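You operate a simulated robot arm through the tools that you are given. There is no shell and no other tool.

Carry out the task below with a simulated two-armed robot. There is one attempt and no reset: what you move stays moved.

## Task
Load the 1934 reel and save a sharp picture of frame 45.
Fine: gate shut, lamp on; watch the display; one picture; leave that frame showing sharp and the lens dial as it is.

Only the result counts: the job must be done as asked and must still hold three seconds after the hand-in. Knocking over, shifting, dropping, spilling or breaking anything else fails it.

## Robot
Two 7-joint arms with fingered hands on one trunk that stands fixed in place. Base frame: the origin is at the foot of the trunk, x ahead of it, y to its left, z up. Units: cm, degrees, N and s.
The left shoulder is at [11.8, 18.5, 104.4], the right one opposite. With the tool pointing down near the work surface each hand reaches from about 10 to 88 cm from the base axis, measured 20 degrees to its own side. Payload 4 kg a hand.
The tool frame of a hand sits at the grasp point between the pads (the TCP): z along the fingers, y along the line on which they close. The tips reach 2.6 cm beyond it. Largest opening 13.2 cm; the body of the gripper starts 7.3 cm behind the TCP. The gripper is a hand of 3 fingers: y runs from the thumb to the fingers, the wrist lies at [0, 0, -22.4] in the tool frame.
Orientation is that of the tool frame in the base frame, as a unit quaternion [x, y, z, w]. With the fingers straight down and closing along the base's y, the tool's x points along the base's -x, its y along +y and its z along -z.

## Interface
- The arms move only by the tool apply_moves. It takes "left_commands", "right_commands" or both (then of equal length, played together; a hand with none holds still); each is a list of rows, each a list of 2 entries, a list of its own where there are three numbers: the shift along the base's x, y, z in cm, then the turn, a rotation vector about the base's x, y, z in degrees. In form: [[[x, y, z], [rx, ry, rz]], ...]. A call has 1 to 20 rows; each row shifts and turns the commanded pose from where the row before left it. Each row takes 0.2 s and may step no farther than 5 cm and 8.6 degrees from the row before; otherwise, the whole call is refused. A pose out of reach is approached as far as the arm can. The call stops where the force on the tool passes 40 N (or 10 N more than at its start, if that is more) or the arm is blocked; 0.2 s more then pass. In this call time passes only in rows, and 0.2 s behind the last. The reply holds the time, the measured pose of the TCP, the force on the tool along the base axes, the opening and the grip force, in the units named above and with some noise, with the torque about the TCP (base axes, N m) and any sound that the robot's microphone picked up.
- Cameras (640 x 400 px; columns grow to the right, rows downward): "scene" is now at [26.84, 4.02, 127.68]; the picture's right is [0.39, -0.91, -0.13], its down [-0.47, -0.07, -0.88] and it looks along [0.79, 0.40, -0.45] (base axes); focal length 264 px, centre (320, 200). "left" rides on the left gripper at [-6.2, 0.3, -9.2] in its tool frame; the picture's right is [-0.05, -1.00, 0.00], its down [0.83, -0.04, -0.56] and it looks along [0.55, -0.03, 0.83] (tool axes); focal length 230 px, centre (320, 200). "right" rides on the right gripper at [6.2, 0.3, -9.2] in its tool frame; the picture's right is [-0.05, 1.00, 0.00], its down [-0.83, -0.04, -0.56] and it looks along [-0.55, -0.03, 0.83] (tool axes); focal length 230 px, centre (320, 200). There is no depth. A picture from a camera that has moved, and an enlarged one, comes with that camera's place and axes in the base frame and with its lens.
- capture(camera): a new picture of that camera. No time passes.
- raise_lower(by): slides the trunk up (or, below 0, down) by that many cm; the arms and the scene camera ride with it, the base frame stays. It gives what a move gives, with no picture.
- finger_targets(finger1, finger2, thumb_bend, hand): sets how far each is bent, from 0 (flat) to 1 (curled in); at 0.3 the hand is open as for a grip, at 0.7 the pads meet at the TCP. One left out holds its place. A second passes; each finger stops where it meets its share of the squeeze, and holds until it gets a number again. It is the only way to open and close the hand. It gives what a move gives, with no picture; readings hold the bend of each and the force on the fingers (four entries, about 0 where the hand has none), thumb and palm.
- aim_head(pan, tilt): turns the head with the scene camera to pan (to the left, within 86 degrees either way) and tilt (down, from -29 to 69), counted from straight ahead of the robot. It gives what a move gives.
- enlarge(camera, box): a new picture of the part [left, top, right, bottom] of that camera's present view, enlarged. No time passes.
- hand_in(): hands the job in; it is judged then, once.

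Places have to be worked out from the pictures, the camera data and where the tool is seen. Open the grippers and draw the arms clear of the work before you hand the job in, unless the task says otherwise.

The tools are called after ">>>" by a JSON object that holds its "method" and its "body". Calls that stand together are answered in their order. apply_moves: Moves the arms, as the interface text tells. Its arguments: {"type":"object","properties":{"left_commands":{"type":"array","items":{"type":"array"}},"right_commands":{"type":"array","items":{"type":"array"}}},"required":[]} The other tools are called the same way: raise_lower (by) slides the trunk up or down; finger_targets (finger1, finger2, thumb_bend, hand) moves the fingers one by one; aim_head (pan, tilt) turns the head that bears the scene camera; capture (camera) takes a picture; enlarge (camera, box) takes an enlarged picture of a part of a camera's view; hand_in () hands the job in.

At the start:

```text
clock: 0.0
left_eef_pos: [49.66, 46.05, 117.24]
left_tcp_rot: [0.001, 1.0, -0.001, 0.001]
left_contact_force: [0.3, -0.1, 0.4]
left_ft_torque: [-0.01, -0.02, 0.01]
left_grip_width: 13.2
left_gripper_force: 0.1
left_shape: jaw
left_bend: [0.3, 0.3, 0.3]
left_finger forces: [0.0, 0.0, 0.0, 0.0, 0.0, 0.0]
right_eef_pos: [49.01, -0.79, 114.18]
right_tcp_rot: [0.0, 1.0, 0.001, -0.001]
right_contact_force: [0.2, 0.3, 0.1]
right_ft_torque: [-0.02, 0.0, -0.01]
right_grip_width: 13.21
right_gripper_force: 0.1
right_shape: jaw
right_bend: [0.3, 0.3, 0.3]
right_finger forces: [0.1, 0.1, 0.0, 0.0, 0.0, 0.0]
trunk travel left (down, up): [-10.0, 36.2]
head pan, tilt: [24.3, 9.7]
```

scene: 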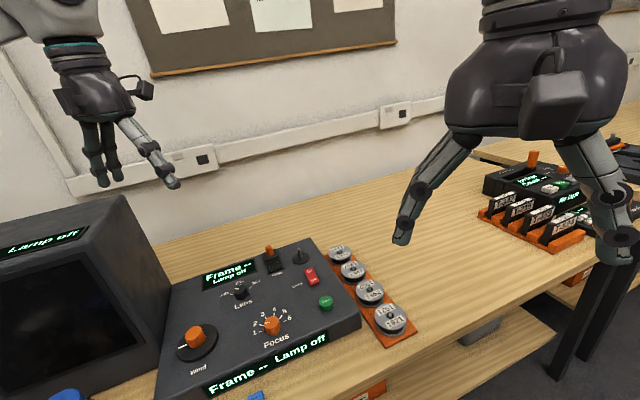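
right: 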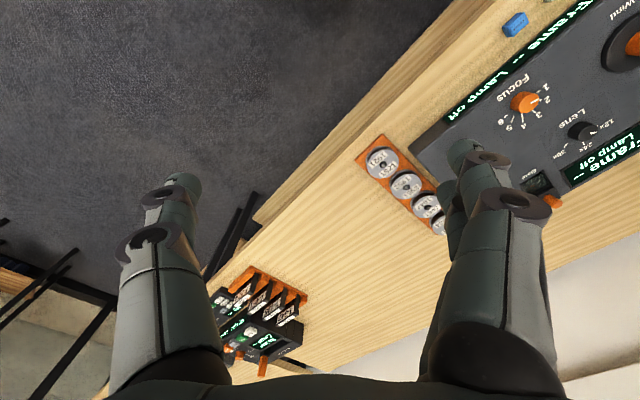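
left: 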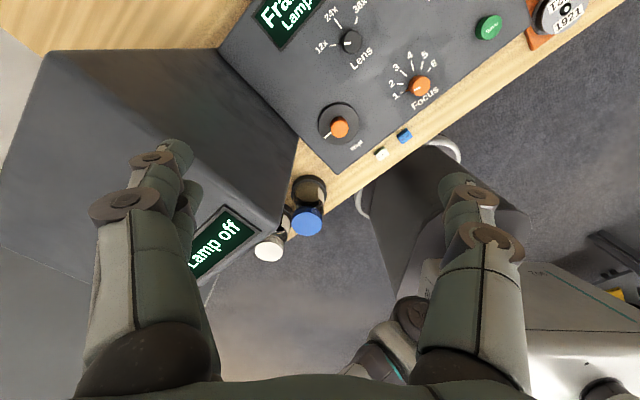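

I'll start by looking closely at the reader panel, the reels and the screen with enlarged views.

>>> {"method": "enlarge", "body": {"camera": "scene", "box": [160, 220, 430, 400]}}

>>> {"method": "enlarge", "body": {"camera": "scene", "box": [310, 230, 430, 345]}}

>>> {"method": "enlarge", "body": {"camera": "right", "box": [340, 0, 640, 250]}}

>>> {"method": "enlarge", "body": {"camera": "left", "box": [220, 0, 640, 260]}}

```text
2.22 times, centred on (295, 310) of scene
camera zoom: at [26.84, 4.02, 127.68], right [0.39, -0.91, -0.13], down [-0.47, -0.07, -0.88], along [0.79, 0.4, -0.45], focal length 587 px, centre (376, -44)
```

zoom: 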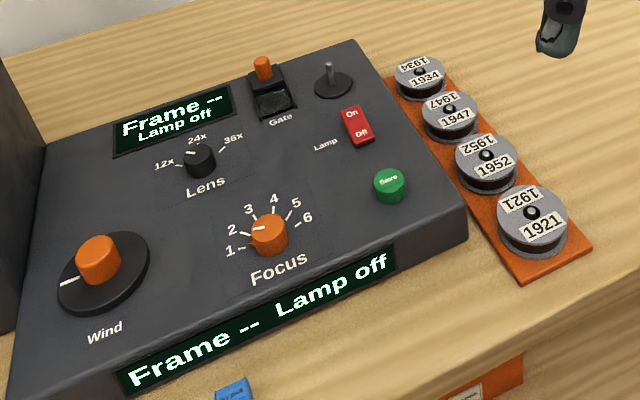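

```text
3.48 times, centred on (370, 288) of scene
camera zoom: at [26.84, 4.02, 127.68], right [0.39, -0.91, -0.13], down [-0.47, -0.07, -0.88], along [0.79, 0.4, -0.45], focal length 919 px, centre (146, -104)
```

zoom: 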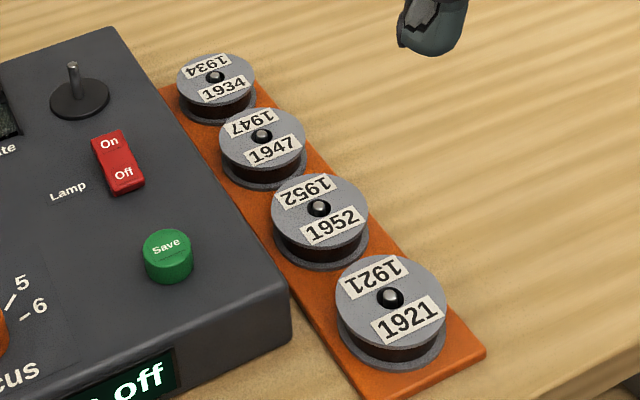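

```text
1.60 times, centred on (490, 125) of right
camera zoom: at [42.78, -0.49, 123.32], right [0.05, 1.0, 0.0], down [0.83, -0.04, 0.56], along [0.55, -0.03, -0.83], focal length 368 px, centre (48, 320)
```

zoom: 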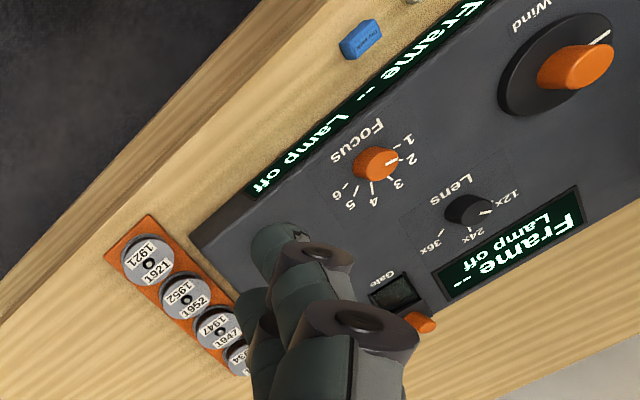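

```text
1.52 times, centred on (430, 130) of left
camera zoom: at [55.72, 46.29, 126.53], right [0.05, -1.0, 0.0], down [-0.83, -0.04, 0.55], along [-0.55, -0.03, -0.83], focal length 351 px, centre (152, 307)
```

zoom: 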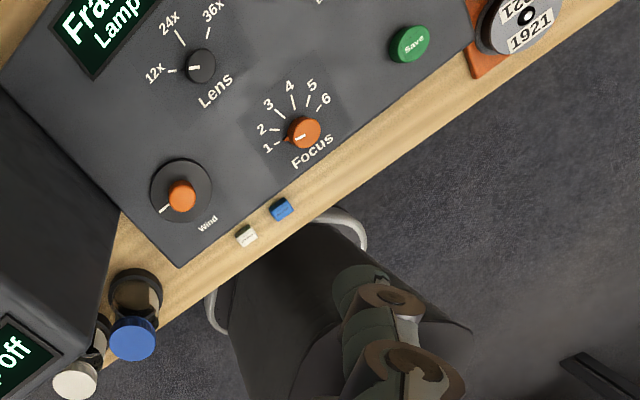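

The reader has its spindle, gate, lamp rocker, save button, focus, lens and wind on one panel, and the 1934 reel is at the far end of the tray. I'll tilt the head down for a fuller view of the station.

>>> {"method": "aim_head", "body": {"pan": 35, "tilt": 28}}

>>> {"method": "capture", "body": {"camera": "scene"}}

```text
clock: 0.8
left_eef_pos: [49.62, 45.92, 117.23]
left_tcp_rot: [0.001, 1.0, -0.001, 0.001]
left_contact_force: [-0.3, 0.1, 0.2]
left_ft_torque: [0.01, 0.01, 0.0]
left_grip_width: 13.18
left_gripper_force: 0.1
left_shape: jaw
left_bend: [0.3, 0.3, 0.3]
left_finger forces: [0.0, 0.0, 0.0, 0.0, 0.0, 0.0]
right_eef_pos: [48.98, -0.67, 114.2]
right_tcp_rot: [0.0, 1.0, 0.0, 0.0]
right_contact_force: [-0.9, 0.9, 0.0]
right_ft_torque: [0.05, -0.01, 0.01]
right_grip_width: 13.19
right_gripper_force: 0.0
right_shape: jaw
right_bend: [0.3, 0.3, 0.3]
right_finger forces: [0.1, 0.0, 0.0, 0.1, 0.0, 0.0]
trunk travel left (down, up): [-10.0, 36.2]
head pan, tilt: [35.0, 28.0]
```

```text
taken
camera scene: at [24.93, 5.43, 125.22], right [0.54, -0.82, -0.19], down [-0.65, -0.27, -0.71], along [0.53, 0.51, -0.68], focal length 264 px, centre (320, 200)
```

scene: 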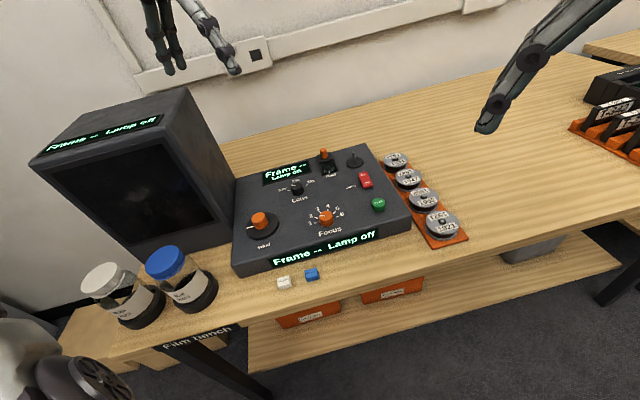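

I'll enlarge this new view of the console to get pixel positions for triangulation.

>>> {"method": "enlarge", "body": {"camera": "scene", "box": [220, 130, 480, 292]}}

>>> {"method": "enlarge", "body": {"camera": "scene", "box": [310, 135, 410, 200]}}

>>> {"method": "enlarge", "body": {"camera": "scene", "box": [30, 80, 260, 340]}}

```text
2.46 times, centred on (350, 211) of scene
camera zoom: at [24.93, 5.43, 125.22], right [0.54, -0.82, -0.19], down [-0.65, -0.27, -0.71], along [0.53, 0.51, -0.68], focal length 650 px, centre (246, 173)
```

zoom: 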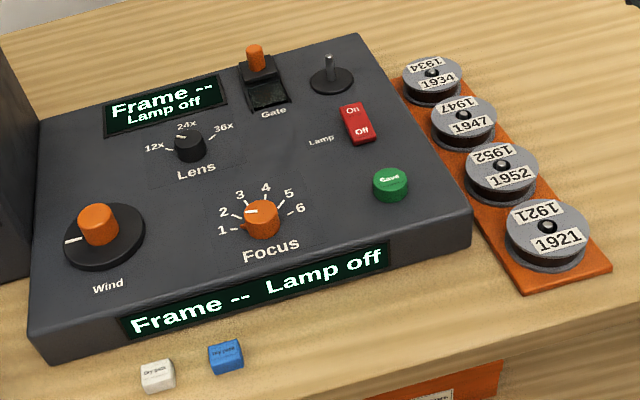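

```text
6.15 times, centred on (360, 168) of scene
camera zoom: at [24.93, 5.43, 125.22], right [0.54, -0.82, -0.19], down [-0.65, -0.27, -0.71], along [0.53, 0.51, -0.68], focal length 1626 px, centre (74, 400)
```

zoom: 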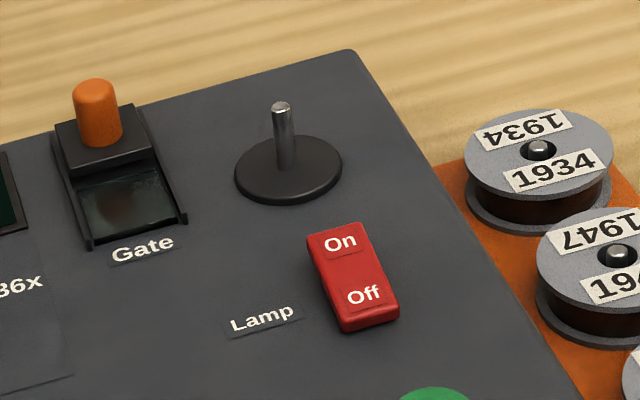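

```text
1.54 times, centred on (145, 210) of scene
camera zoom: at [24.93, 5.43, 125.22], right [0.54, -0.82, -0.19], down [-0.65, -0.27, -0.71], along [0.53, 0.51, -0.68], focal length 406 px, centre (589, 185)
```

zoom: 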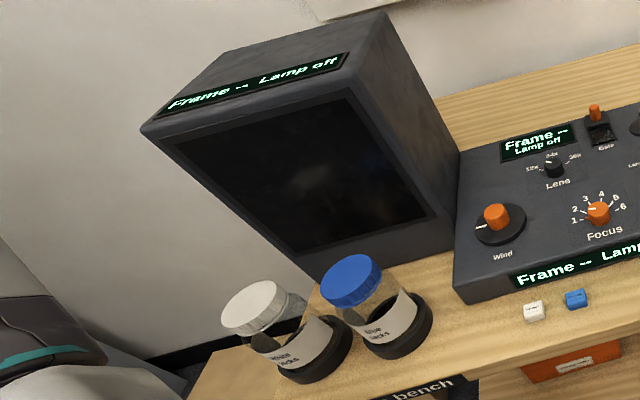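

The triangulation puts the console at about 45° to the base, the focus knob near (51, 30, 86), the spindle near (70, 34) and the 1934 reel near (77, 27). I'll park the right hand out to the right, then turn the left hand 90° and bring its camera over the spindle and reels.

>>> {"method": "apply_moves", "body": {"left_commands": [[[2, -2.3, 0], [0, 0, -8.2]], [[2, -2.3, 0], [0, 0, -8.2]], [[2, -2.3, 0], [0, 0, -8.2]], [[2, -2.3, 0], [0, 0, -8.2]], [[2, -2.3, 0], [0, 0, -8.2]], [[2, -2.3, 0], [0, 0, -8.2]], [[2, -2.3, 0], [0, 0, -8.2]], [[2, -2.3, 0], [0, 0, -8.2]], [[2, -2.3, 0], [0, 0, -8.2]], [[2, -2.3, 0], [0, 0, -8.2]], [[2, -2.3, 0], [0, 0, -8]]], "right_commands": [[[-1, -3, 0], [0, 0, 0]], [[-1, -3, 0], [0, 0, 0]], [[-1, -3, 0], [0, 0, 0]], [[-1, -3, 0], [0, 0, 0]], [[-1, -3, 0], [0, 0, 0]], [[-1, -3, 0], [0, 0, 0]], [[-1, -3, 0], [0, 0, 0]], [[0, 0, 0], [0, 0, 0]], [[0, 0, 0], [0, 0, 0]], [[0, 0, 0], [0, 0, 0]], [[0, 0, 0], [0, 0, 0]]]}}

>>> {"method": "capture", "body": {"camera": "left"}}

>>> {"method": "capture", "body": {"camera": "scene"}}

```text
clock: 3.2
left_eef_pos: [66.38, 24.01, 113.7]
left_tcp_rot: [0.708, 0.706, -0.001, 0.001]
left_contact_force: [-1.1, 0.5, -0.7]
left_ft_torque: [-0.02, 0.02, -0.01]
left_grip_width: 13.18
left_gripper_force: 0.0
left_shape: jaw
left_bend: [0.3, 0.3, 0.3]
left_finger forces: [0.0, 0.0, 0.0, 0.0, 0.1, 0.1]
left hand out of reach, approached as far as the arm can: row 9, 10, 11
right_eef_pos: [41.8, -21.88, 114.06]
right_tcp_rot: [-0.001, 1.0, -0.001, -0.001]
right_contact_force: [-0.5, 0.5, -0.1]
right_ft_torque: [-0.01, -0.03, 0.0]
right_grip_width: 13.22
right_gripper_force: 0.1
right_shape: jaw
right_bend: [0.3, 0.3, 0.3]
right_finger forces: [0.1, 0.0, 0.0, 0.1, 0.1, 0.0]
trunk travel left (down, up): [-10.0, 36.2]
head pan, tilt: [35.0, 28.0]
```

```text
taken
camera left: at [66.55, 17.82, 122.95], right [-1.0, -0.05, 0.0], down [-0.04, 0.83, 0.55], along [-0.03, 0.55, -0.83], focal length 230 px, centre (320, 200)
```

left: 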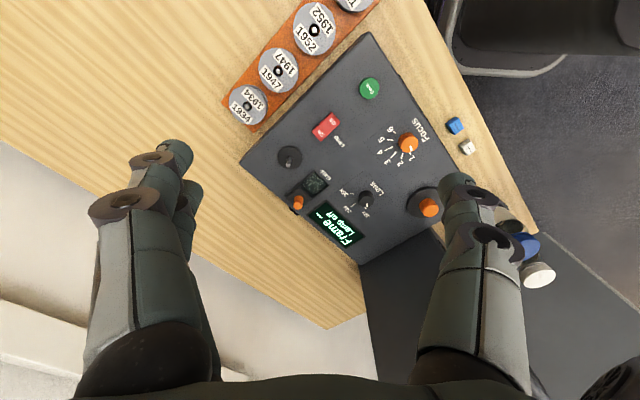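

```text
taken
camera scene: at [25.04, 5.42, 125.17], right [0.54, -0.82, -0.19], down [-0.65, -0.27, -0.71], along [0.53, 0.51, -0.68], focal length 264 px, centre (320, 200)
```

scene: 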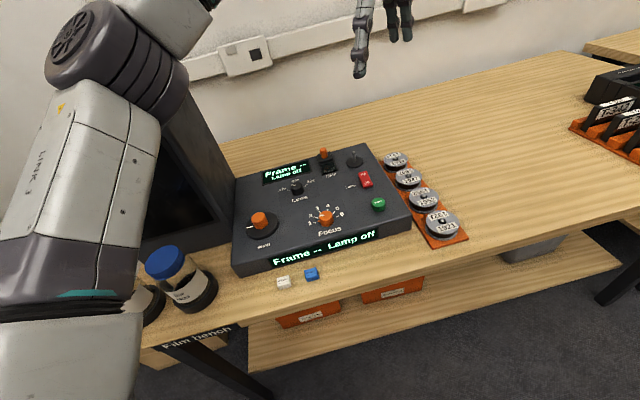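

The hand is near its reach limit at this height, but the view is good. I'll enlarge the reel and spindle region.

>>> {"method": "enlarge", "body": {"camera": "left", "box": [210, 0, 480, 260]}}

>>> {"method": "apply_moves", "body": {"left_commands": [[[0, 0, -4], [0, 0, 0]], [[0, 0, -4], [0, 0, 0]]]}}

>>> {"method": "capture", "body": {"camera": "left"}}

```text
1.54 times, centred on (345, 130) of left
camera zoom: at [66.55, 17.82, 122.95], right [-1.0, -0.05, 0.0], down [-0.04, 0.83, 0.55], along [-0.03, 0.55, -0.83], focal length 354 px, centre (282, 308)
```

zoom: 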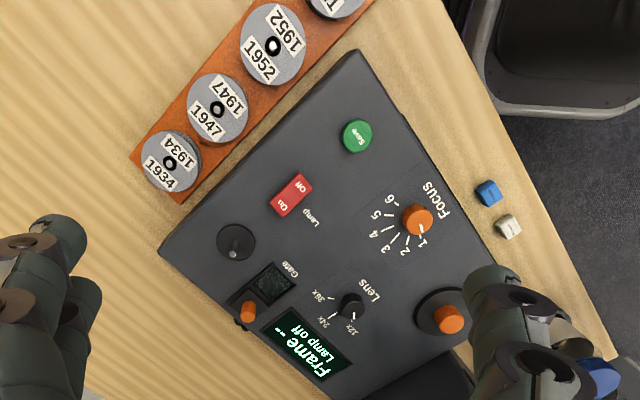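

```text
clock: 3.8
left_eef_pos: [66.3, 23.92, 106.08]
left_tcp_rot: [0.707, 0.707, -0.001, 0.0]
left_contact_force: [1.0, -0.3, 0.3]
left_ft_torque: [-0.08, 0.02, -0.02]
left_grip_width: 13.2
left_gripper_force: 0.1
left_shape: jaw
left_bend: [0.3, 0.3, 0.3]
left_finger forces: [0.1, 0.0, 0.1, 0.0, 0.1, 0.0]
right_eef_pos: [41.75, -21.85, 114.19]
right_tcp_rot: [0.0, 1.0, 0.0, 0.0]
right_contact_force: [-0.1, -0.6, 0.2]
right_ft_torque: [-0.01, 0.0, -0.03]
right_grip_width: 13.19
right_gripper_force: 0.1
right_shape: jaw
right_bend: [0.3, 0.3, 0.3]
right_finger forces: [0.1, 0.0, 0.0, 0.0, 0.0, 0.1]
trunk travel left (down, up): [-10.0, 36.2]
head pan, tilt: [35.0, 28.0]
```

```text
taken
camera left: at [66.6, 17.8, 115.28], right [-1.0, -0.05, 0.0], down [-0.04, 0.83, 0.55], along [-0.03, 0.55, -0.83], focal length 230 px, centre (320, 200)
```

left: 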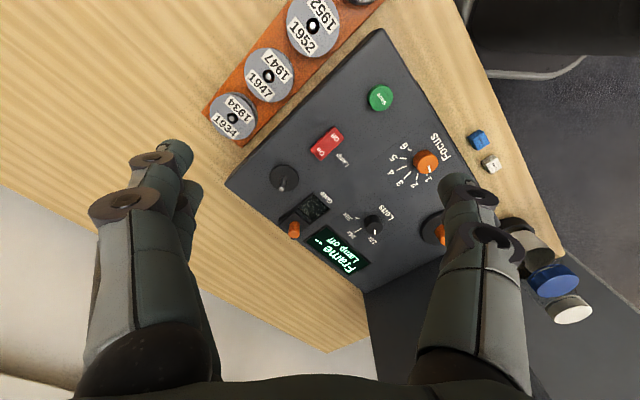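

The reels and spindle are clear in the left camera. I'll bring the left hand over the 1934 reel, still well above it, and check alignment.

>>> {"method": "apply_moves", "body": {"left_commands": [[[1.5, 0.5, -3], [0, 0, 0]], [[2, 0.5, -3], [0, 0, 0]], [[2.5, 0.5, -2], [0, 0, 0]], [[2.5, 0.5, -2], [0, 0, 0]], [[2.7, 0.4, -1], [0, 0, 0]]]}}

>>> {"method": "capture", "body": {"camera": "left"}}

>>> {"method": "capture", "body": {"camera": "scene"}}

```text
clock: 5.0
left_eef_pos: [73.8, 26.04, 97.03]
left_tcp_rot: [0.707, 0.707, 0.0, 0.001]
left_contact_force: [-0.1, -0.4, 0.0]
left_ft_torque: [0.02, -0.01, 0.0]
left_grip_width: 13.18
left_gripper_force: 0.0
left_shape: jaw
left_bend: [0.3, 0.3, 0.3]
left_finger forces: [0.0, 0.0, 0.0, 0.0, 0.1, 0.1]
left hand out of reach, approached as far as the arm can: row 4, 5
right_eef_pos: [41.52, -21.96, 114.23]
right_tcp_rot: [0.0, 1.0, 0.0, 0.001]
right_contact_force: [-0.2, 0.7, 0.2]
right_ft_torque: [0.03, -0.03, 0.0]
right_grip_width: 13.2
right_gripper_force: 0.1
right_shape: jaw
right_bend: [0.3, 0.3, 0.3]
right_finger forces: [0.1, 0.0, 0.0, 0.1, 0.1, 0.1]
trunk travel left (down, up): [-10.0, 36.2]
head pan, tilt: [35.0, 28.0]
```

```text
taken
camera left: at [74.14, 19.86, 106.12], right [-1.0, -0.05, 0.0], down [-0.04, 0.83, 0.55], along [-0.03, 0.55, -0.83], focal length 230 px, centre (320, 200)
```

left: 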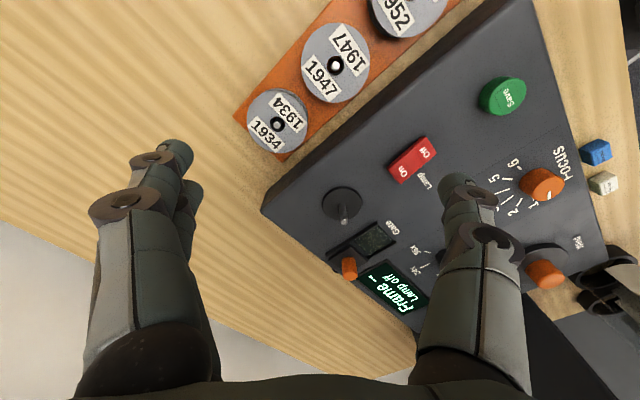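

```text
taken
camera scene: at [24.76, 5.39, 125.28], right [0.54, -0.82, -0.19], down [-0.65, -0.27, -0.71], along [0.53, 0.51, -0.68], focal length 264 px, centre (320, 200)
```

scene: 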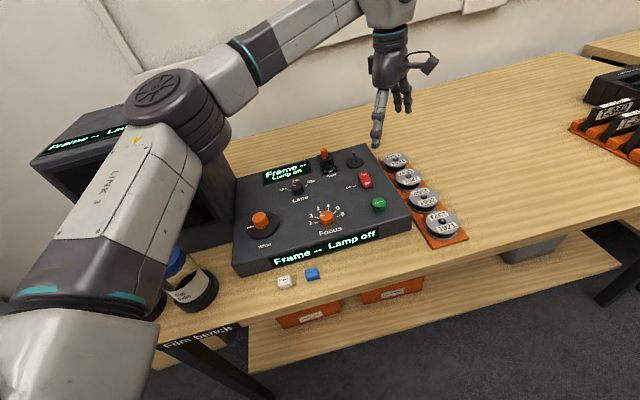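

The hand stopped short in x at this height. I'll lower and try reaching further to learn the true limit.

>>> {"method": "apply_moves", "body": {"left_commands": [[[0.5, 0, -2], [0, 0, 0]], [[1, 0, -2], [0, 0, 0]], [[1, 0, -1], [0, 0, 0]], [[1, 0.2, 0], [0, 0, 0]]]}}

>>> {"method": "capture", "body": {"camera": "left"}}

>>> {"method": "capture", "body": {"camera": "scene"}}

```text
clock: 6.0
left_eef_pos: [74.93, 26.64, 93.62]
left_tcp_rot: [0.708, 0.707, -0.001, 0.0]
left_contact_force: [-0.7, 0.2, 0.3]
left_ft_torque: [-0.01, 0.02, 0.01]
left_grip_width: 13.19
left_gripper_force: 0.0
left_shape: jaw
left_bend: [0.3, 0.3, 0.3]
left_finger forces: [0.0, 0.0, 0.1, 0.0, 0.0, 0.1]
left hand out of reach, approached as far as the arm can: row 2, 3, 4
right_eef_pos: [41.74, -21.83, 114.23]
right_tcp_rot: [0.0, 1.0, -0.001, 0.0]
right_contact_force: [0.3, 0.4, -0.2]
right_ft_torque: [-0.02, 0.02, 0.0]
right_grip_width: 13.17
right_gripper_force: 0.0
right_shape: jaw
right_bend: [0.3, 0.3, 0.3]
right_finger forces: [0.0, 0.1, 0.0, 0.0, 0.0, 0.0]
trunk travel left (down, up): [-10.0, 36.2]
head pan, tilt: [35.0, 28.0]
```

```text
taken
camera left: at [75.17, 20.48, 102.94], right [-1.0, -0.05, 0.0], down [-0.04, 0.83, 0.55], along [-0.03, 0.55, -0.83], focal length 230 px, centre (320, 200)
```

left: 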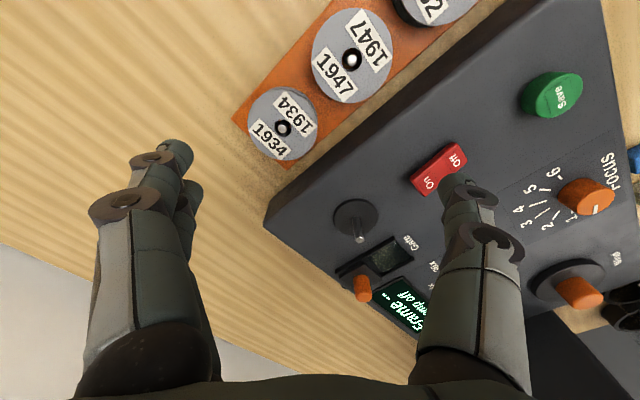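

```text
taken
camera scene: at [24.95, 5.43, 125.2], right [0.54, -0.82, -0.19], down [-0.65, -0.27, -0.71], along [0.53, 0.51, -0.68], focal length 264 px, centre (320, 200)
```

scene: 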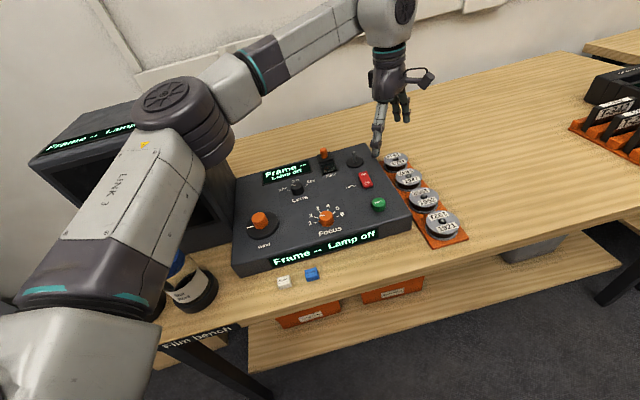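

The limit looks like a sphere about 64.5 cm from the shoulder, or a wrist-bend limit. I'll raise the trunk a little and test whether the hand gets further out.

>>> {"method": "raise_lower", "body": {"by": 8}}

>>> {"method": "apply_moves", "body": {"left_commands": [[[1, 0, -2], [0, 0, 0]], [[1, 0, -2], [0, 0, 0]], [[1, 0, -2], [0, 0, 0]], [[0, 0, -2], [0, 0, 0]]]}}

>>> {"method": "capture", "body": {"camera": "scene"}}

```text
clock: 7.2
left_eef_pos: [72.0, 26.82, 110.43]
left_tcp_rot: [0.706, 0.706, 0.039, 0.04]
left_contact_force: [0.4, 0.1, 0.5]
left_ft_torque: [0.0, 0.01, 0.03]
left_grip_width: 13.18
left_gripper_force: 0.1
left_shape: jaw
left_bend: [0.3, 0.3, 0.3]
left_finger forces: [0.1, 0.0, 0.0, 0.0, 0.0, 0.1]
right_eef_pos: [42.05, -21.85, 122.17]
right_tcp_rot: [0.0, 1.0, 0.0, -0.001]
right_contact_force: [-0.5, 0.0, -1.1]
right_ft_torque: [-0.03, 0.02, -0.01]
right_grip_width: 13.19
right_gripper_force: 0.1
right_shape: jaw
right_bend: [0.3, 0.3, 0.3]
right_finger forces: [0.1, 0.0, 0.0, 0.0, 0.0, 0.0]
trunk travel left (down, up): [-18.0, 28.2]
head pan, tilt: [35.0, 28.0]
```

```text
clock: 8.2
left_eef_pos: [73.65, 27.7, 103.24]
left_tcp_rot: [0.707, 0.705, 0.041, 0.041]
left_contact_force: [0.5, -0.3, -0.7]
left_ft_torque: [0.04, 0.01, -0.01]
left_grip_width: 13.2
left_gripper_force: 0.1
left_shape: jaw
left_bend: [0.3, 0.3, 0.3]
left_finger forces: [0.0, 0.0, 0.1, 0.0, 0.1, 0.0]
left hand out of reach, approached as far as the arm can: row 1, 2, 3
right_eef_pos: [41.88, -21.73, 122.14]
right_tcp_rot: [0.0, 1.0, 0.0, 0.0]
right_contact_force: [0.3, 0.2, 0.0]
right_ft_torque: [-0.01, -0.01, 0.0]
right_grip_width: 13.19
right_gripper_force: 0.1
right_shape: jaw
right_bend: [0.3, 0.3, 0.3]
right_finger forces: [0.1, 0.1, 0.1, 0.0, 0.1, 0.1]
trunk travel left (down, up): [-18.0, 28.2]
head pan, tilt: [35.0, 28.0]
```

```text
taken
camera scene: at [18.08, 5.42, 136.45], right [0.56, -0.82, -0.12], down [-0.56, -0.27, -0.79], along [0.61, 0.51, -0.61], focal length 264 px, centre (320, 200)
```

scene: 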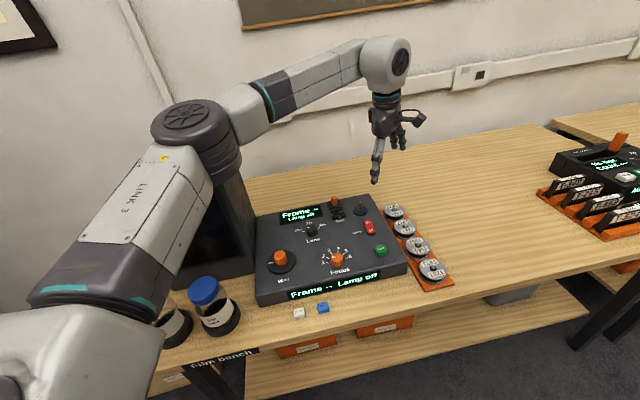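

Raising the trunk leans the torso back, so it costs reach. I'll go back down and slightly lower so the torso leans forward, watching the elbow's clearance to the monitor and jars.

>>> {"method": "raise_lower", "body": {"by": -8}}

>>> {"method": "capture", "body": {"camera": "scene"}}

>>> {"method": "capture", "body": {"camera": "right"}}

```text
clock: 9.3
left_eef_pos: [73.48, 27.81, 95.6]
left_tcp_rot: [0.707, 0.705, 0.04, 0.042]
left_contact_force: [0.1, -0.8, 0.3]
left_ft_torque: [0.01, -0.04, 0.02]
left_grip_width: 13.19
left_gripper_force: 0.1
left_shape: jaw
left_bend: [0.3, 0.3, 0.3]
left_finger forces: [0.0, 0.1, 0.1, 0.0, 0.1, 0.0]
right_eef_pos: [41.8, -21.86, 114.27]
right_tcp_rot: [0.001, 1.0, -0.001, 0.001]
right_contact_force: [-0.5, 0.2, 0.0]
right_ft_torque: [0.01, -0.01, 0.01]
right_grip_width: 13.18
right_gripper_force: 0.1
right_shape: jaw
right_bend: [0.3, 0.3, 0.3]
right_finger forces: [0.0, 0.0, 0.0, 0.0, 0.1, 0.0]
trunk travel left (down, up): [-10.0, 36.2]
head pan, tilt: [35.0, 28.0]
```

```text
taken
camera scene: at [24.8, 5.43, 125.27], right [0.54, -0.82, -0.19], down [-0.65, -0.27, -0.71], along [0.53, 0.51, -0.68], focal length 264 px, centre (320, 200)
```

scene: 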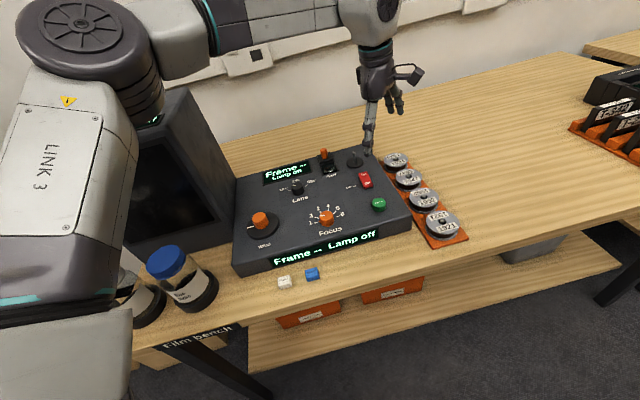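

```text
taken
camera right: at [35.62, -21.5, 123.44], right [0.05, 1.0, 0.0], down [0.83, -0.04, 0.56], along [0.56, -0.03, -0.83], focal length 230 px, centre (320, 200)
```

right: 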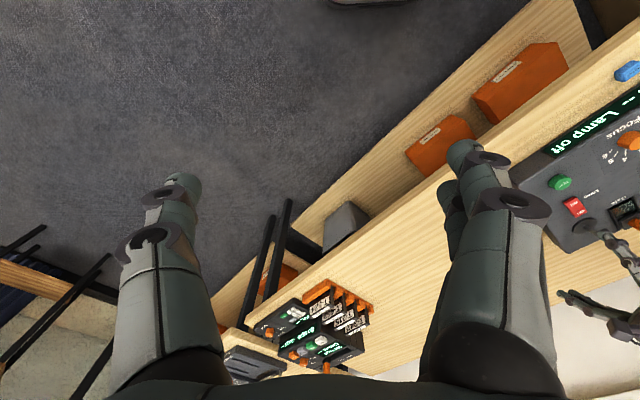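

The elbow has more slack now because the tool is tilted about 6.6° outward, which is harmless for grasping. I'll keep that tilt and move above the reel.

>>> {"method": "apply_moves", "body": {"left_commands": [[[1, -0.4, -1.5], [0, 0, 0]], [[1.5, -0.5, -1.5], [0, 0, 0]], [[1.5, -0.5, -1], [0, 0, 0]]]}}

>>> {"method": "capture", "body": {"camera": "left"}}

>>> {"method": "capture", "body": {"camera": "scene"}}

```text
clock: 10.2
left_eef_pos: [77.85, 26.42, 91.14]
left_tcp_rot: [0.706, 0.706, 0.039, 0.04]
left_contact_force: [0.4, 0.5, 0.2]
left_ft_torque: [-0.02, 0.0, -0.05]
left_grip_width: 13.18
left_gripper_force: 0.0
left_shape: jaw
left_bend: [0.3, 0.3, 0.3]
left_finger forces: [0.0, 0.0, 0.0, 0.0, 0.1, 0.0]
right_eef_pos: [42.07, -21.79, 114.17]
right_tcp_rot: [0.0, 1.0, 0.0, -0.001]
right_contact_force: [-0.6, 0.5, 0.1]
right_ft_torque: [-0.01, 0.05, -0.01]
right_grip_width: 13.18
right_gripper_force: 0.0
right_shape: jaw
right_bend: [0.3, 0.3, 0.3]
right_finger forces: [0.0, 0.0, 0.0, 0.0, 0.0, 0.0]
trunk travel left (down, up): [-10.0, 36.2]
head pan, tilt: [35.0, 28.0]
```

```text
taken
camera left: at [76.95, 20.28, 100.36], right [-0.99, -0.05, -0.11], down [-0.1, 0.83, 0.55], along [0.06, 0.55, -0.83], focal length 230 px, centre (320, 200)
```

left: 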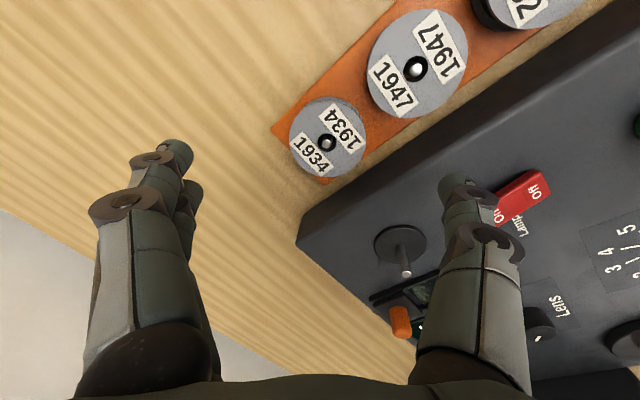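

```text
taken
camera scene: at [25.11, 5.45, 125.14], right [0.54, -0.82, -0.19], down [-0.65, -0.27, -0.71], along [0.53, 0.51, -0.68], focal length 264 px, centre (320, 200)
```

scene: 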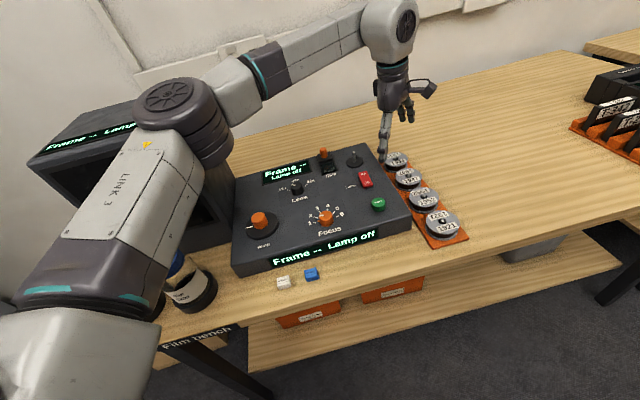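

The hand reached (77.9, 26.4), and the reel centre works out to about (78.0, 26.4). Before descending, I'll test-close the fingers in the air to see where the tips and pads go at about the reel's width.

>>> {"method": "finger_targets", "body": {"hand": "left", "finger1": 0.45, "finger2": 0.45, "thumb_bend": 0.45}}

>>> {"method": "capture", "body": {"camera": "left"}}

>>> {"method": "enlarge", "body": {"camera": "scene", "box": [310, 70, 470, 190]}}

```text
clock: 11.2
left_eef_pos: [77.73, 26.32, 91.35]
left_tcp_rot: [0.707, 0.705, 0.04, 0.042]
left_contact_force: [-0.2, 0.1, -0.3]
left_ft_torque: [-0.02, 0.01, -0.01]
left_grip_width: 8.55
left_gripper_force: 0.0
left_shape: fingers
left_bend: [0.45, 0.45, 0.45]
left_finger forces: [0.0, 0.1, 0.1, 0.0, 0.1, 0.0]
right_eef_pos: [41.89, -21.91, 114.25]
right_tcp_rot: [-0.001, 1.0, 0.0, 0.0]
right_contact_force: [-0.4, -0.4, -0.5]
right_ft_torque: [-0.01, 0.0, 0.01]
right_grip_width: 13.15
right_gripper_force: 0.0
right_shape: jaw
right_bend: [0.3, 0.3, 0.3]
right_finger forces: [0.0, 0.0, 0.1, 0.0, 0.0, 0.0]
trunk travel left (down, up): [-10.0, 36.2]
head pan, tilt: [35.0, 28.0]
```

```text
taken
camera left: at [76.83, 20.21, 100.58], right [-0.99, -0.05, -0.11], down [-0.11, 0.83, 0.54], along [0.07, 0.55, -0.83], focal length 230 px, centre (320, 200)
```

left: 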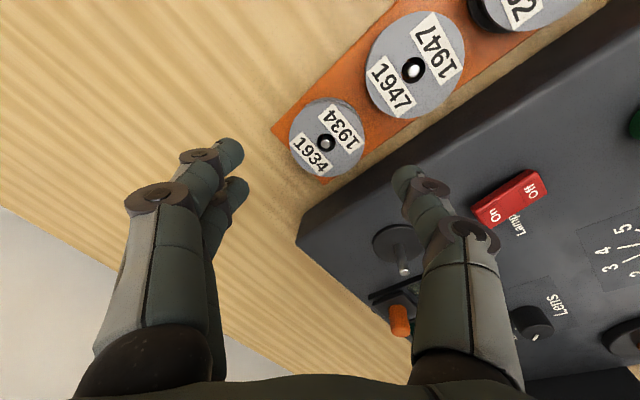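

```text
3.33 times, centred on (390, 130) of scene
camera zoom: at [24.95, 5.42, 125.2], right [0.54, -0.82, -0.19], down [-0.65, -0.27, -0.71], along [0.53, 0.51, -0.68], focal length 880 px, centre (87, 433)
```

zoom: 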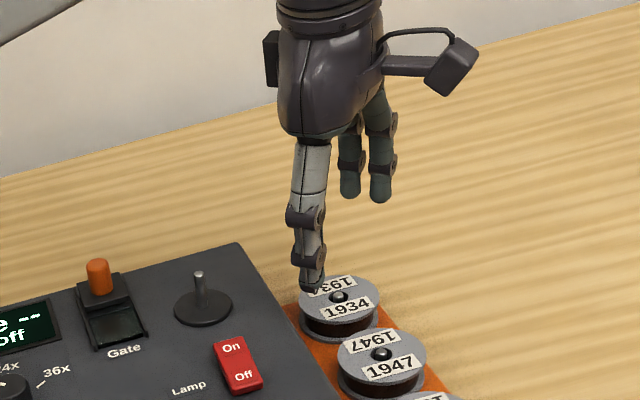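

At bend 0.45 the gap is 8.55 cm and the fingers look parallel, with tips about 2.6 cm past the TCP. The reel top is at about z=83. I'll narrow slightly and descend partway, then recheck.

>>> {"method": "finger_targets", "body": {"hand": "left", "finger1": 0.46, "finger2": 0.46, "thumb_bend": 0.46}}

>>> {"method": "apply_moves", "body": {"left_commands": [[[0.1, 0, -1.5], [0, 0, 0]], [[0.1, 0, -1.5], [0, 0, 0]], [[0, 0, -1], [0, 0, 0]]]}}

>>> {"method": "capture", "body": {"camera": "left"}}

>>> {"method": "enlarge", "body": {"camera": "scene", "box": [310, 90, 470, 210]}}

```text
clock: 12.2
left_eef_pos: [77.76, 26.36, 91.37]
left_tcp_rot: [0.707, 0.705, 0.04, 0.041]
left_contact_force: [-0.2, -0.8, 0.3]
left_ft_torque: [0.0, -0.02, 0.05]
left_grip_width: 8.18
left_gripper_force: 0.1
left_shape: fingers
left_bend: [0.46, 0.46, 0.46]
left_finger forces: [0.0, 0.0, 0.0, 0.0, 0.0, 0.1]
right_eef_pos: [41.96, -21.76, 114.19]
right_tcp_rot: [0.0, 1.0, 0.0, 0.0]
right_contact_force: [0.1, 0.3, 0.2]
right_ft_torque: [0.03, -0.01, -0.02]
right_grip_width: 13.19
right_gripper_force: 0.0
right_shape: jaw
right_bend: [0.3, 0.3, 0.3]
right_finger forces: [0.1, 0.0, 0.0, 0.0, 0.0, 0.0]
trunk travel left (down, up): [-10.0, 36.2]
head pan, tilt: [35.0, 28.0]
```

```text
clock: 12.9
left_eef_pos: [77.75, 26.28, 87.36]
left_tcp_rot: [0.707, 0.705, 0.04, 0.041]
left_contact_force: [0.3, -0.5, -0.6]
left_ft_torque: [-0.02, 0.01, 0.01]
left_grip_width: 8.2
left_gripper_force: 0.0
left_shape: fingers
left_bend: [0.46, 0.46, 0.46]
left_finger forces: [0.0, 0.0, 0.0, 0.0, 0.0, 0.1]
right_eef_pos: [41.9, -21.72, 114.23]
right_tcp_rot: [0.001, 1.0, 0.0, 0.0]
right_contact_force: [-1.0, 0.3, -0.3]
right_ft_torque: [-0.05, -0.02, -0.01]
right_grip_width: 13.19
right_gripper_force: 0.1
right_shape: jaw
right_bend: [0.3, 0.3, 0.3]
right_finger forces: [0.1, 0.1, 0.0, 0.0, 0.0, 0.1]
trunk travel left (down, up): [-10.0, 36.2]
head pan, tilt: [35.0, 28.0]
```

```text
taken
camera left: at [76.96, 20.19, 96.54], right [-0.99, -0.05, -0.11], down [-0.11, 0.83, 0.54], along [0.07, 0.55, -0.83], focal length 230 px, centre (320, 200)
```

left: 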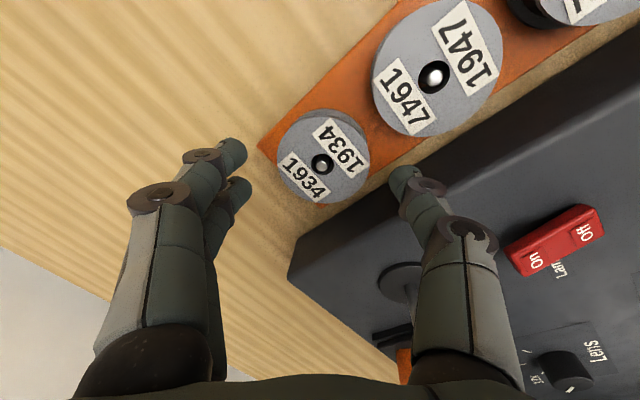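

```text
3.33 times, centred on (390, 150) of scene
camera zoom: at [24.94, 5.42, 125.21], right [0.54, -0.82, -0.19], down [-0.65, -0.27, -0.71], along [0.53, 0.51, -0.68], focal length 880 px, centre (87, 367)
```

zoom: 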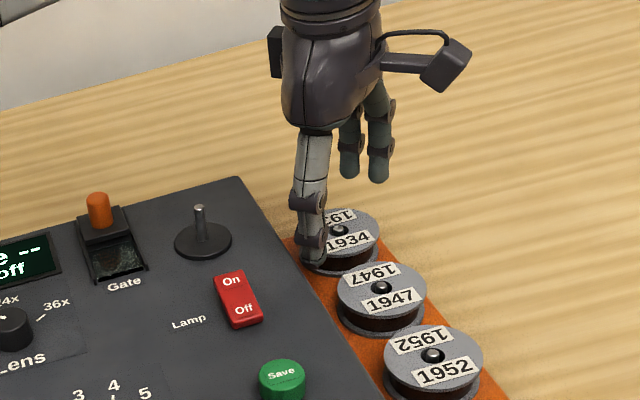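

The reel centre is about (78.1, 26.5), and the fingers straddle it evenly. I'll descend to grip height, with the tips staying just above the tray.

>>> {"method": "apply_moves", "body": {"left_commands": [[[0, 0.15, -1], [0, 0, 0]], [[0, 0, -1], [0, 0, 0]], [[0, 0, -0.6], [0, 0, 0]]]}}

>>> {"method": "capture", "body": {"camera": "left"}}

>>> {"method": "enlarge", "body": {"camera": "scene", "box": [340, 110, 440, 185]}}

```text
clock: 13.8
left_eef_pos: [77.74, 26.64, 84.66]
left_tcp_rot: [0.706, 0.706, 0.04, 0.042]
left_contact_force: [-0.1, 0.0, -0.1]
left_ft_torque: [0.03, 0.0, -0.02]
left_grip_width: 8.21
left_gripper_force: 0.1
left_shape: fingers
left_bend: [0.46, 0.46, 0.46]
left_finger forces: [0.0, 0.0, 0.0, 0.1, 0.0, 0.1]
right_eef_pos: [41.94, -21.86, 114.18]
right_tcp_rot: [0.0, 1.0, -0.001, 0.0]
right_contact_force: [-0.1, 0.7, 0.1]
right_ft_torque: [-0.02, 0.01, -0.01]
right_grip_width: 13.18
right_gripper_force: 0.1
right_shape: jaw
right_bend: [0.3, 0.3, 0.3]
right_finger forces: [0.0, 0.1, 0.0, 0.1, 0.0, 0.0]
trunk travel left (down, up): [-10.0, 36.2]
head pan, tilt: [35.0, 28.0]
```

```text
taken
camera left: at [77.02, 20.38, 93.88], right [-0.99, -0.05, -0.11], down [-0.11, 0.83, 0.55], along [0.07, 0.55, -0.83], focal length 230 px, centre (320, 200)
```

left: 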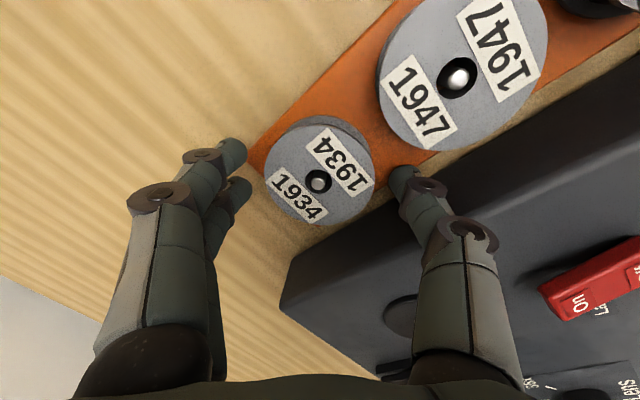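

```text
5.33 times, centred on (390, 148) of scene
camera zoom: at [24.94, 5.42, 125.21], right [0.54, -0.82, -0.19], down [-0.65, -0.27, -0.71], along [0.53, 0.51, -0.68], focal length 1409 px, centre (-53, 480)
```

zoom: 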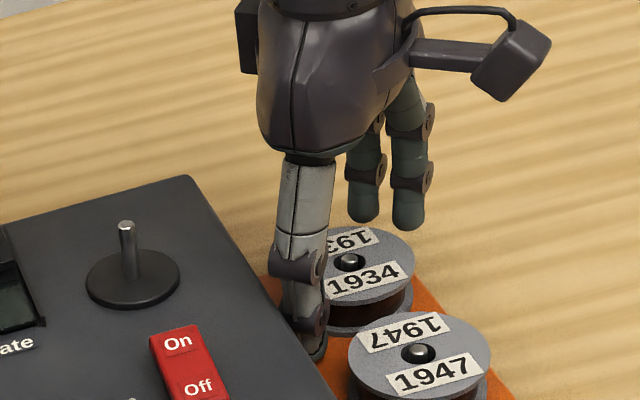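

The reel is centred between the fingers, and its top is about 1.9 cm below the TCP. I'll go down another 0.7 cm in small steps, watching the force.

>>> {"method": "apply_moves", "body": {"left_commands": [[[0, 0, -0.4], [0, 0, 0]], [[0, 0, -0.3], [0, 0, 0]]]}}

>>> {"method": "capture", "body": {"camera": "left"}}

>>> {"method": "enlarge", "body": {"camera": "scene", "box": [350, 120, 430, 180]}}

```text
clock: 14.3
left_eef_pos: [77.77, 26.57, 84.56]
left_tcp_rot: [0.706, 0.705, 0.042, 0.044]
left_contact_force: [1.4, 4.8, 23.7]
left_ft_torque: [0.13, 1.1, -0.18]
left_grip_width: 8.11
left_gripper_force: 11.6
left_shape: fingers
left_bend: [0.46, 0.46, 0.47]
left_finger forces: [0.1, 0.0, 0.0, 0.0, 23.3, 0.0]
right_eef_pos: [41.69, -21.85, 114.37]
right_tcp_rot: [0.001, 1.0, 0.001, 0.002]
right_contact_force: [0.2, -0.1, 0.3]
right_ft_torque: [0.01, -0.01, 0.0]
right_grip_width: 13.2
right_gripper_force: 0.0
right_shape: jaw
right_bend: [0.3, 0.3, 0.3]
right_finger forces: [0.0, 0.1, 0.1, 0.1, 0.1, 0.0]
trunk travel left (down, up): [-10.0, 36.2]
head pan, tilt: [35.0, 28.0]
```

```text
taken
camera left: at [76.81, 20.41, 93.86], right [-0.99, -0.05, -0.12], down [-0.11, 0.83, 0.54], along [0.07, 0.55, -0.83], focal length 230 px, centre (320, 200)
```

left: 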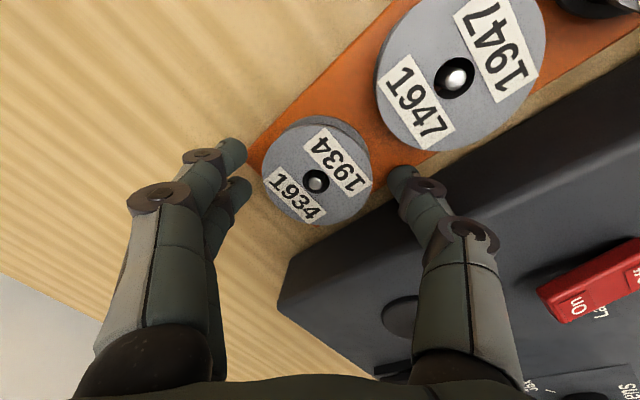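

```text
6.67 times, centred on (390, 150) of scene
camera zoom: at [24.62, 5.38, 125.35], right [0.54, -0.82, -0.19], down [-0.65, -0.27, -0.71], along [0.53, 0.51, -0.68], focal length 1761 px, centre (-147, 533)
```

zoom: 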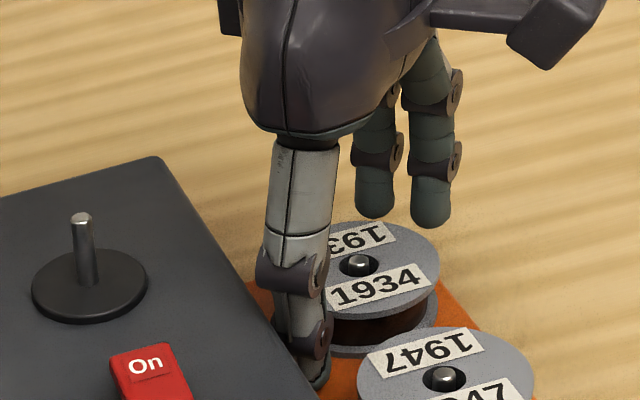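

The thumb tip touched the tray because the tool tilt makes it lower than the fingers. I'll back off upward, then lower the trunk in stages so the torso leans forward and I can level the tool.

>>> {"method": "apply_moves", "body": {"left_commands": [[[0, 0, 1.0], [0, 0, 0]], [[0, 0, 2], [0, 0, 0]], [[-0.5, 0, 3], [0, 0, 0]], [[-1, 0, 3], [0, 0, 0]], [[-1.5, 0, 3], [0, 0, 0]]]}}

>>> {"method": "raise_lower", "body": {"by": -4}}

>>> {"method": "capture", "body": {"camera": "scene"}}

>>> {"method": "capture", "body": {"camera": "left"}}

```text
clock: 15.6
left_eef_pos: [74.55, 26.58, 95.97]
left_tcp_rot: [0.706, 0.705, 0.04, 0.042]
left_contact_force: [-1.4, -0.5, -0.1]
left_ft_torque: [-0.03, -0.01, 0.02]
left_grip_width: 8.15
left_gripper_force: 0.0
left_shape: fingers
left_bend: [0.46, 0.46, 0.46]
left_finger forces: [0.0, 0.1, 0.0, 0.0, 0.0, 0.0]
right_eef_pos: [41.71, -21.8, 114.29]
right_tcp_rot: [0.0, 1.0, 0.0, 0.001]
right_contact_force: [-0.6, -0.4, 0.3]
right_ft_torque: [-0.03, 0.01, 0.02]
right_grip_width: 13.17
right_gripper_force: 0.1
right_shape: jaw
right_bend: [0.3, 0.3, 0.3]
right_finger forces: [0.0, 0.0, 0.0, 0.0, 0.1, 0.0]
trunk travel left (down, up): [-10.0, 36.2]
head pan, tilt: [35.0, 28.0]
```

```text
clock: 16.4
left_eef_pos: [74.69, 26.46, 92.33]
left_tcp_rot: [0.707, 0.705, 0.041, 0.042]
left_contact_force: [-0.3, -0.5, 0.3]
left_ft_torque: [0.02, -0.05, -0.01]
left_grip_width: 8.14
left_gripper_force: 0.0
left_shape: fingers
left_bend: [0.46, 0.46, 0.46]
left_finger forces: [0.0, 0.0, 0.1, 0.1, 0.1, 0.1]
right_eef_pos: [41.67, -21.8, 110.36]
right_tcp_rot: [-0.001, 1.0, 0.0, 0.001]
right_contact_force: [0.5, -0.6, 0.5]
right_ft_torque: [0.01, 0.01, -0.01]
right_grip_width: 13.2
right_gripper_force: 0.1
right_shape: jaw
right_bend: [0.3, 0.3, 0.3]
right_finger forces: [0.0, 0.0, 0.0, 0.0, 0.0, 0.0]
trunk travel left (down, up): [-6.0, 40.2]
head pan, tilt: [35.0, 28.0]
```

```text
taken
camera scene: at [28.58, 5.42, 118.98], right [0.53, -0.82, -0.23], down [-0.7, -0.27, -0.66], along [0.48, 0.51, -0.72], focal length 264 px, centre (320, 200)
```

scene: 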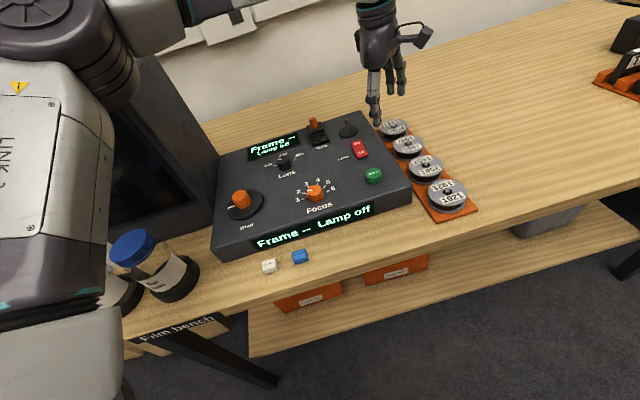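

```text
taken
camera left: at [73.8, 20.35, 101.53], right [-0.99, -0.05, -0.12], down [-0.11, 0.83, 0.54], along [0.07, 0.55, -0.83], focal length 230 px, centre (320, 200)
```

left: 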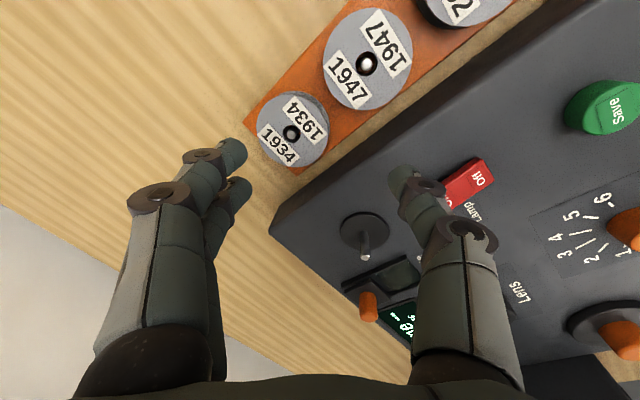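

Lowering by 4 cm moved the torso forward about 3 cm, so this works. I'll level the tool while raising the hand, then lower the trunk 3 cm more.

>>> {"method": "apply_moves", "body": {"left_commands": [[[0, 0, 1.5], [0, 3.4, 0]], [[0, 0, 1.5], [0, 3.4, 0]]]}}

>>> {"method": "raise_lower", "body": {"by": -3.5}}

>>> {"method": "apply_moves", "body": {"left_commands": [[[1.2, 0, -1], [0, 0, 0]], [[1.2, 0, -1], [0, 0, 0]], [[1, 0, -1], [0, 0, 0]]]}}

>>> {"method": "capture", "body": {"camera": "left"}}

>>> {"method": "capture", "body": {"camera": "scene"}}

```text
clock: 17.0
left_eef_pos: [74.79, 26.56, 95.06]
left_tcp_rot: [0.707, 0.707, -0.003, 0.0]
left_contact_force: [0.7, 0.3, -0.4]
left_ft_torque: [-0.02, 0.03, 0.02]
left_grip_width: 8.17
left_gripper_force: 0.1
left_shape: fingers
left_bend: [0.46, 0.46, 0.46]
left_finger forces: [0.0, 0.0, 0.0, 0.1, 0.1, 0.0]
right_eef_pos: [41.98, -21.8, 110.25]
right_tcp_rot: [0.001, 1.0, 0.001, 0.0]
right_contact_force: [0.4, 0.1, -1.0]
right_ft_torque: [-0.02, -0.01, 0.0]
right_grip_width: 13.18
right_gripper_force: 0.0
right_shape: jaw
right_bend: [0.3, 0.3, 0.3]
right_finger forces: [0.0, 0.0, 0.0, 0.1, 0.0, 0.0]
trunk travel left (down, up): [-6.0, 40.2]
head pan, tilt: [35.0, 28.0]
```

```text
clock: 17.8
left_eef_pos: [74.69, 26.58, 91.84]
left_tcp_rot: [0.707, 0.707, -0.001, 0.001]
left_contact_force: [-0.1, 0.2, 0.3]
left_ft_torque: [0.02, -0.01, 0.02]
left_grip_width: 8.15
left_gripper_force: 0.2
left_shape: fingers
left_bend: [0.46, 0.46, 0.46]
left_finger forces: [0.0, 0.0, 0.0, 0.0, 0.0, 0.0]
right_eef_pos: [41.94, -21.64, 106.53]
right_tcp_rot: [-0.001, 1.0, 0.001, 0.0]
right_contact_force: [0.2, -0.4, 0.7]
right_ft_torque: [-0.01, 0.0, 0.01]
right_grip_width: 13.21
right_gripper_force: 0.1
right_shape: jaw
right_bend: [0.3, 0.3, 0.3]
right_finger forces: [0.0, 0.0, 0.0, 0.0, 0.0, 0.1]
trunk travel left (down, up): [-2.5, 43.7]
head pan, tilt: [35.0, 28.0]
```

```text
clock: 18.6
left_eef_pos: [78.42, 26.77, 88.33]
left_tcp_rot: [0.707, 0.707, -0.004, -0.001]
left_contact_force: [-0.2, 0.3, -0.2]
left_ft_torque: [0.05, -0.01, 0.01]
left_grip_width: 8.15
left_gripper_force: 0.0
left_shape: fingers
left_bend: [0.46, 0.46, 0.46]
left_finger forces: [0.1, 0.0, 0.1, 0.1, 0.0, 0.0]
right_eef_pos: [42.32, -21.64, 106.38]
right_tcp_rot: [0.0, 1.0, 0.001, -0.003]
right_contact_force: [0.5, 0.3, 0.1]
right_ft_torque: [-0.02, 0.05, 0.03]
right_grip_width: 13.19
right_gripper_force: 0.1
right_shape: jaw
right_bend: [0.3, 0.3, 0.3]
right_finger forces: [0.0, 0.1, 0.0, 0.1, 0.1, 0.0]
trunk travel left (down, up): [-2.5, 43.7]
head pan, tilt: [35.0, 28.0]
```

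```text
taken
camera left: at [78.61, 20.49, 97.53], right [-1.0, -0.05, 0.01], down [-0.04, 0.83, 0.55], along [-0.03, 0.55, -0.83], focal length 230 px, centre (320, 200)
```

left: 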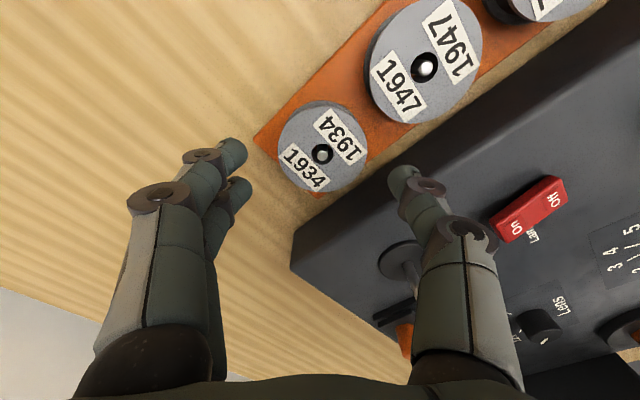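

```text
taken
camera scene: at [32.49, 5.46, 112.88], right [0.51, -0.82, -0.27], down [-0.75, -0.27, -0.6], along [0.42, 0.51, -0.75], focal length 264 px, centre (320, 200)
```

scene: 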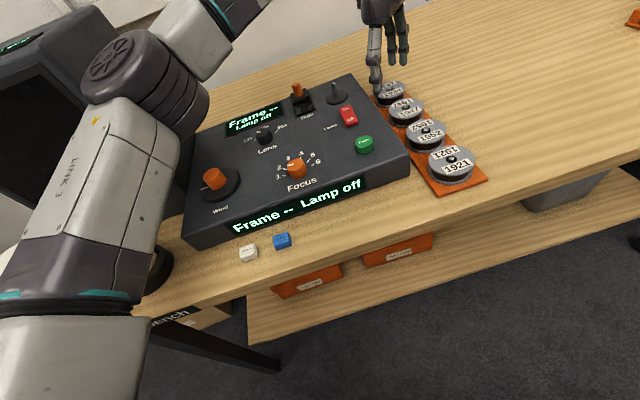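

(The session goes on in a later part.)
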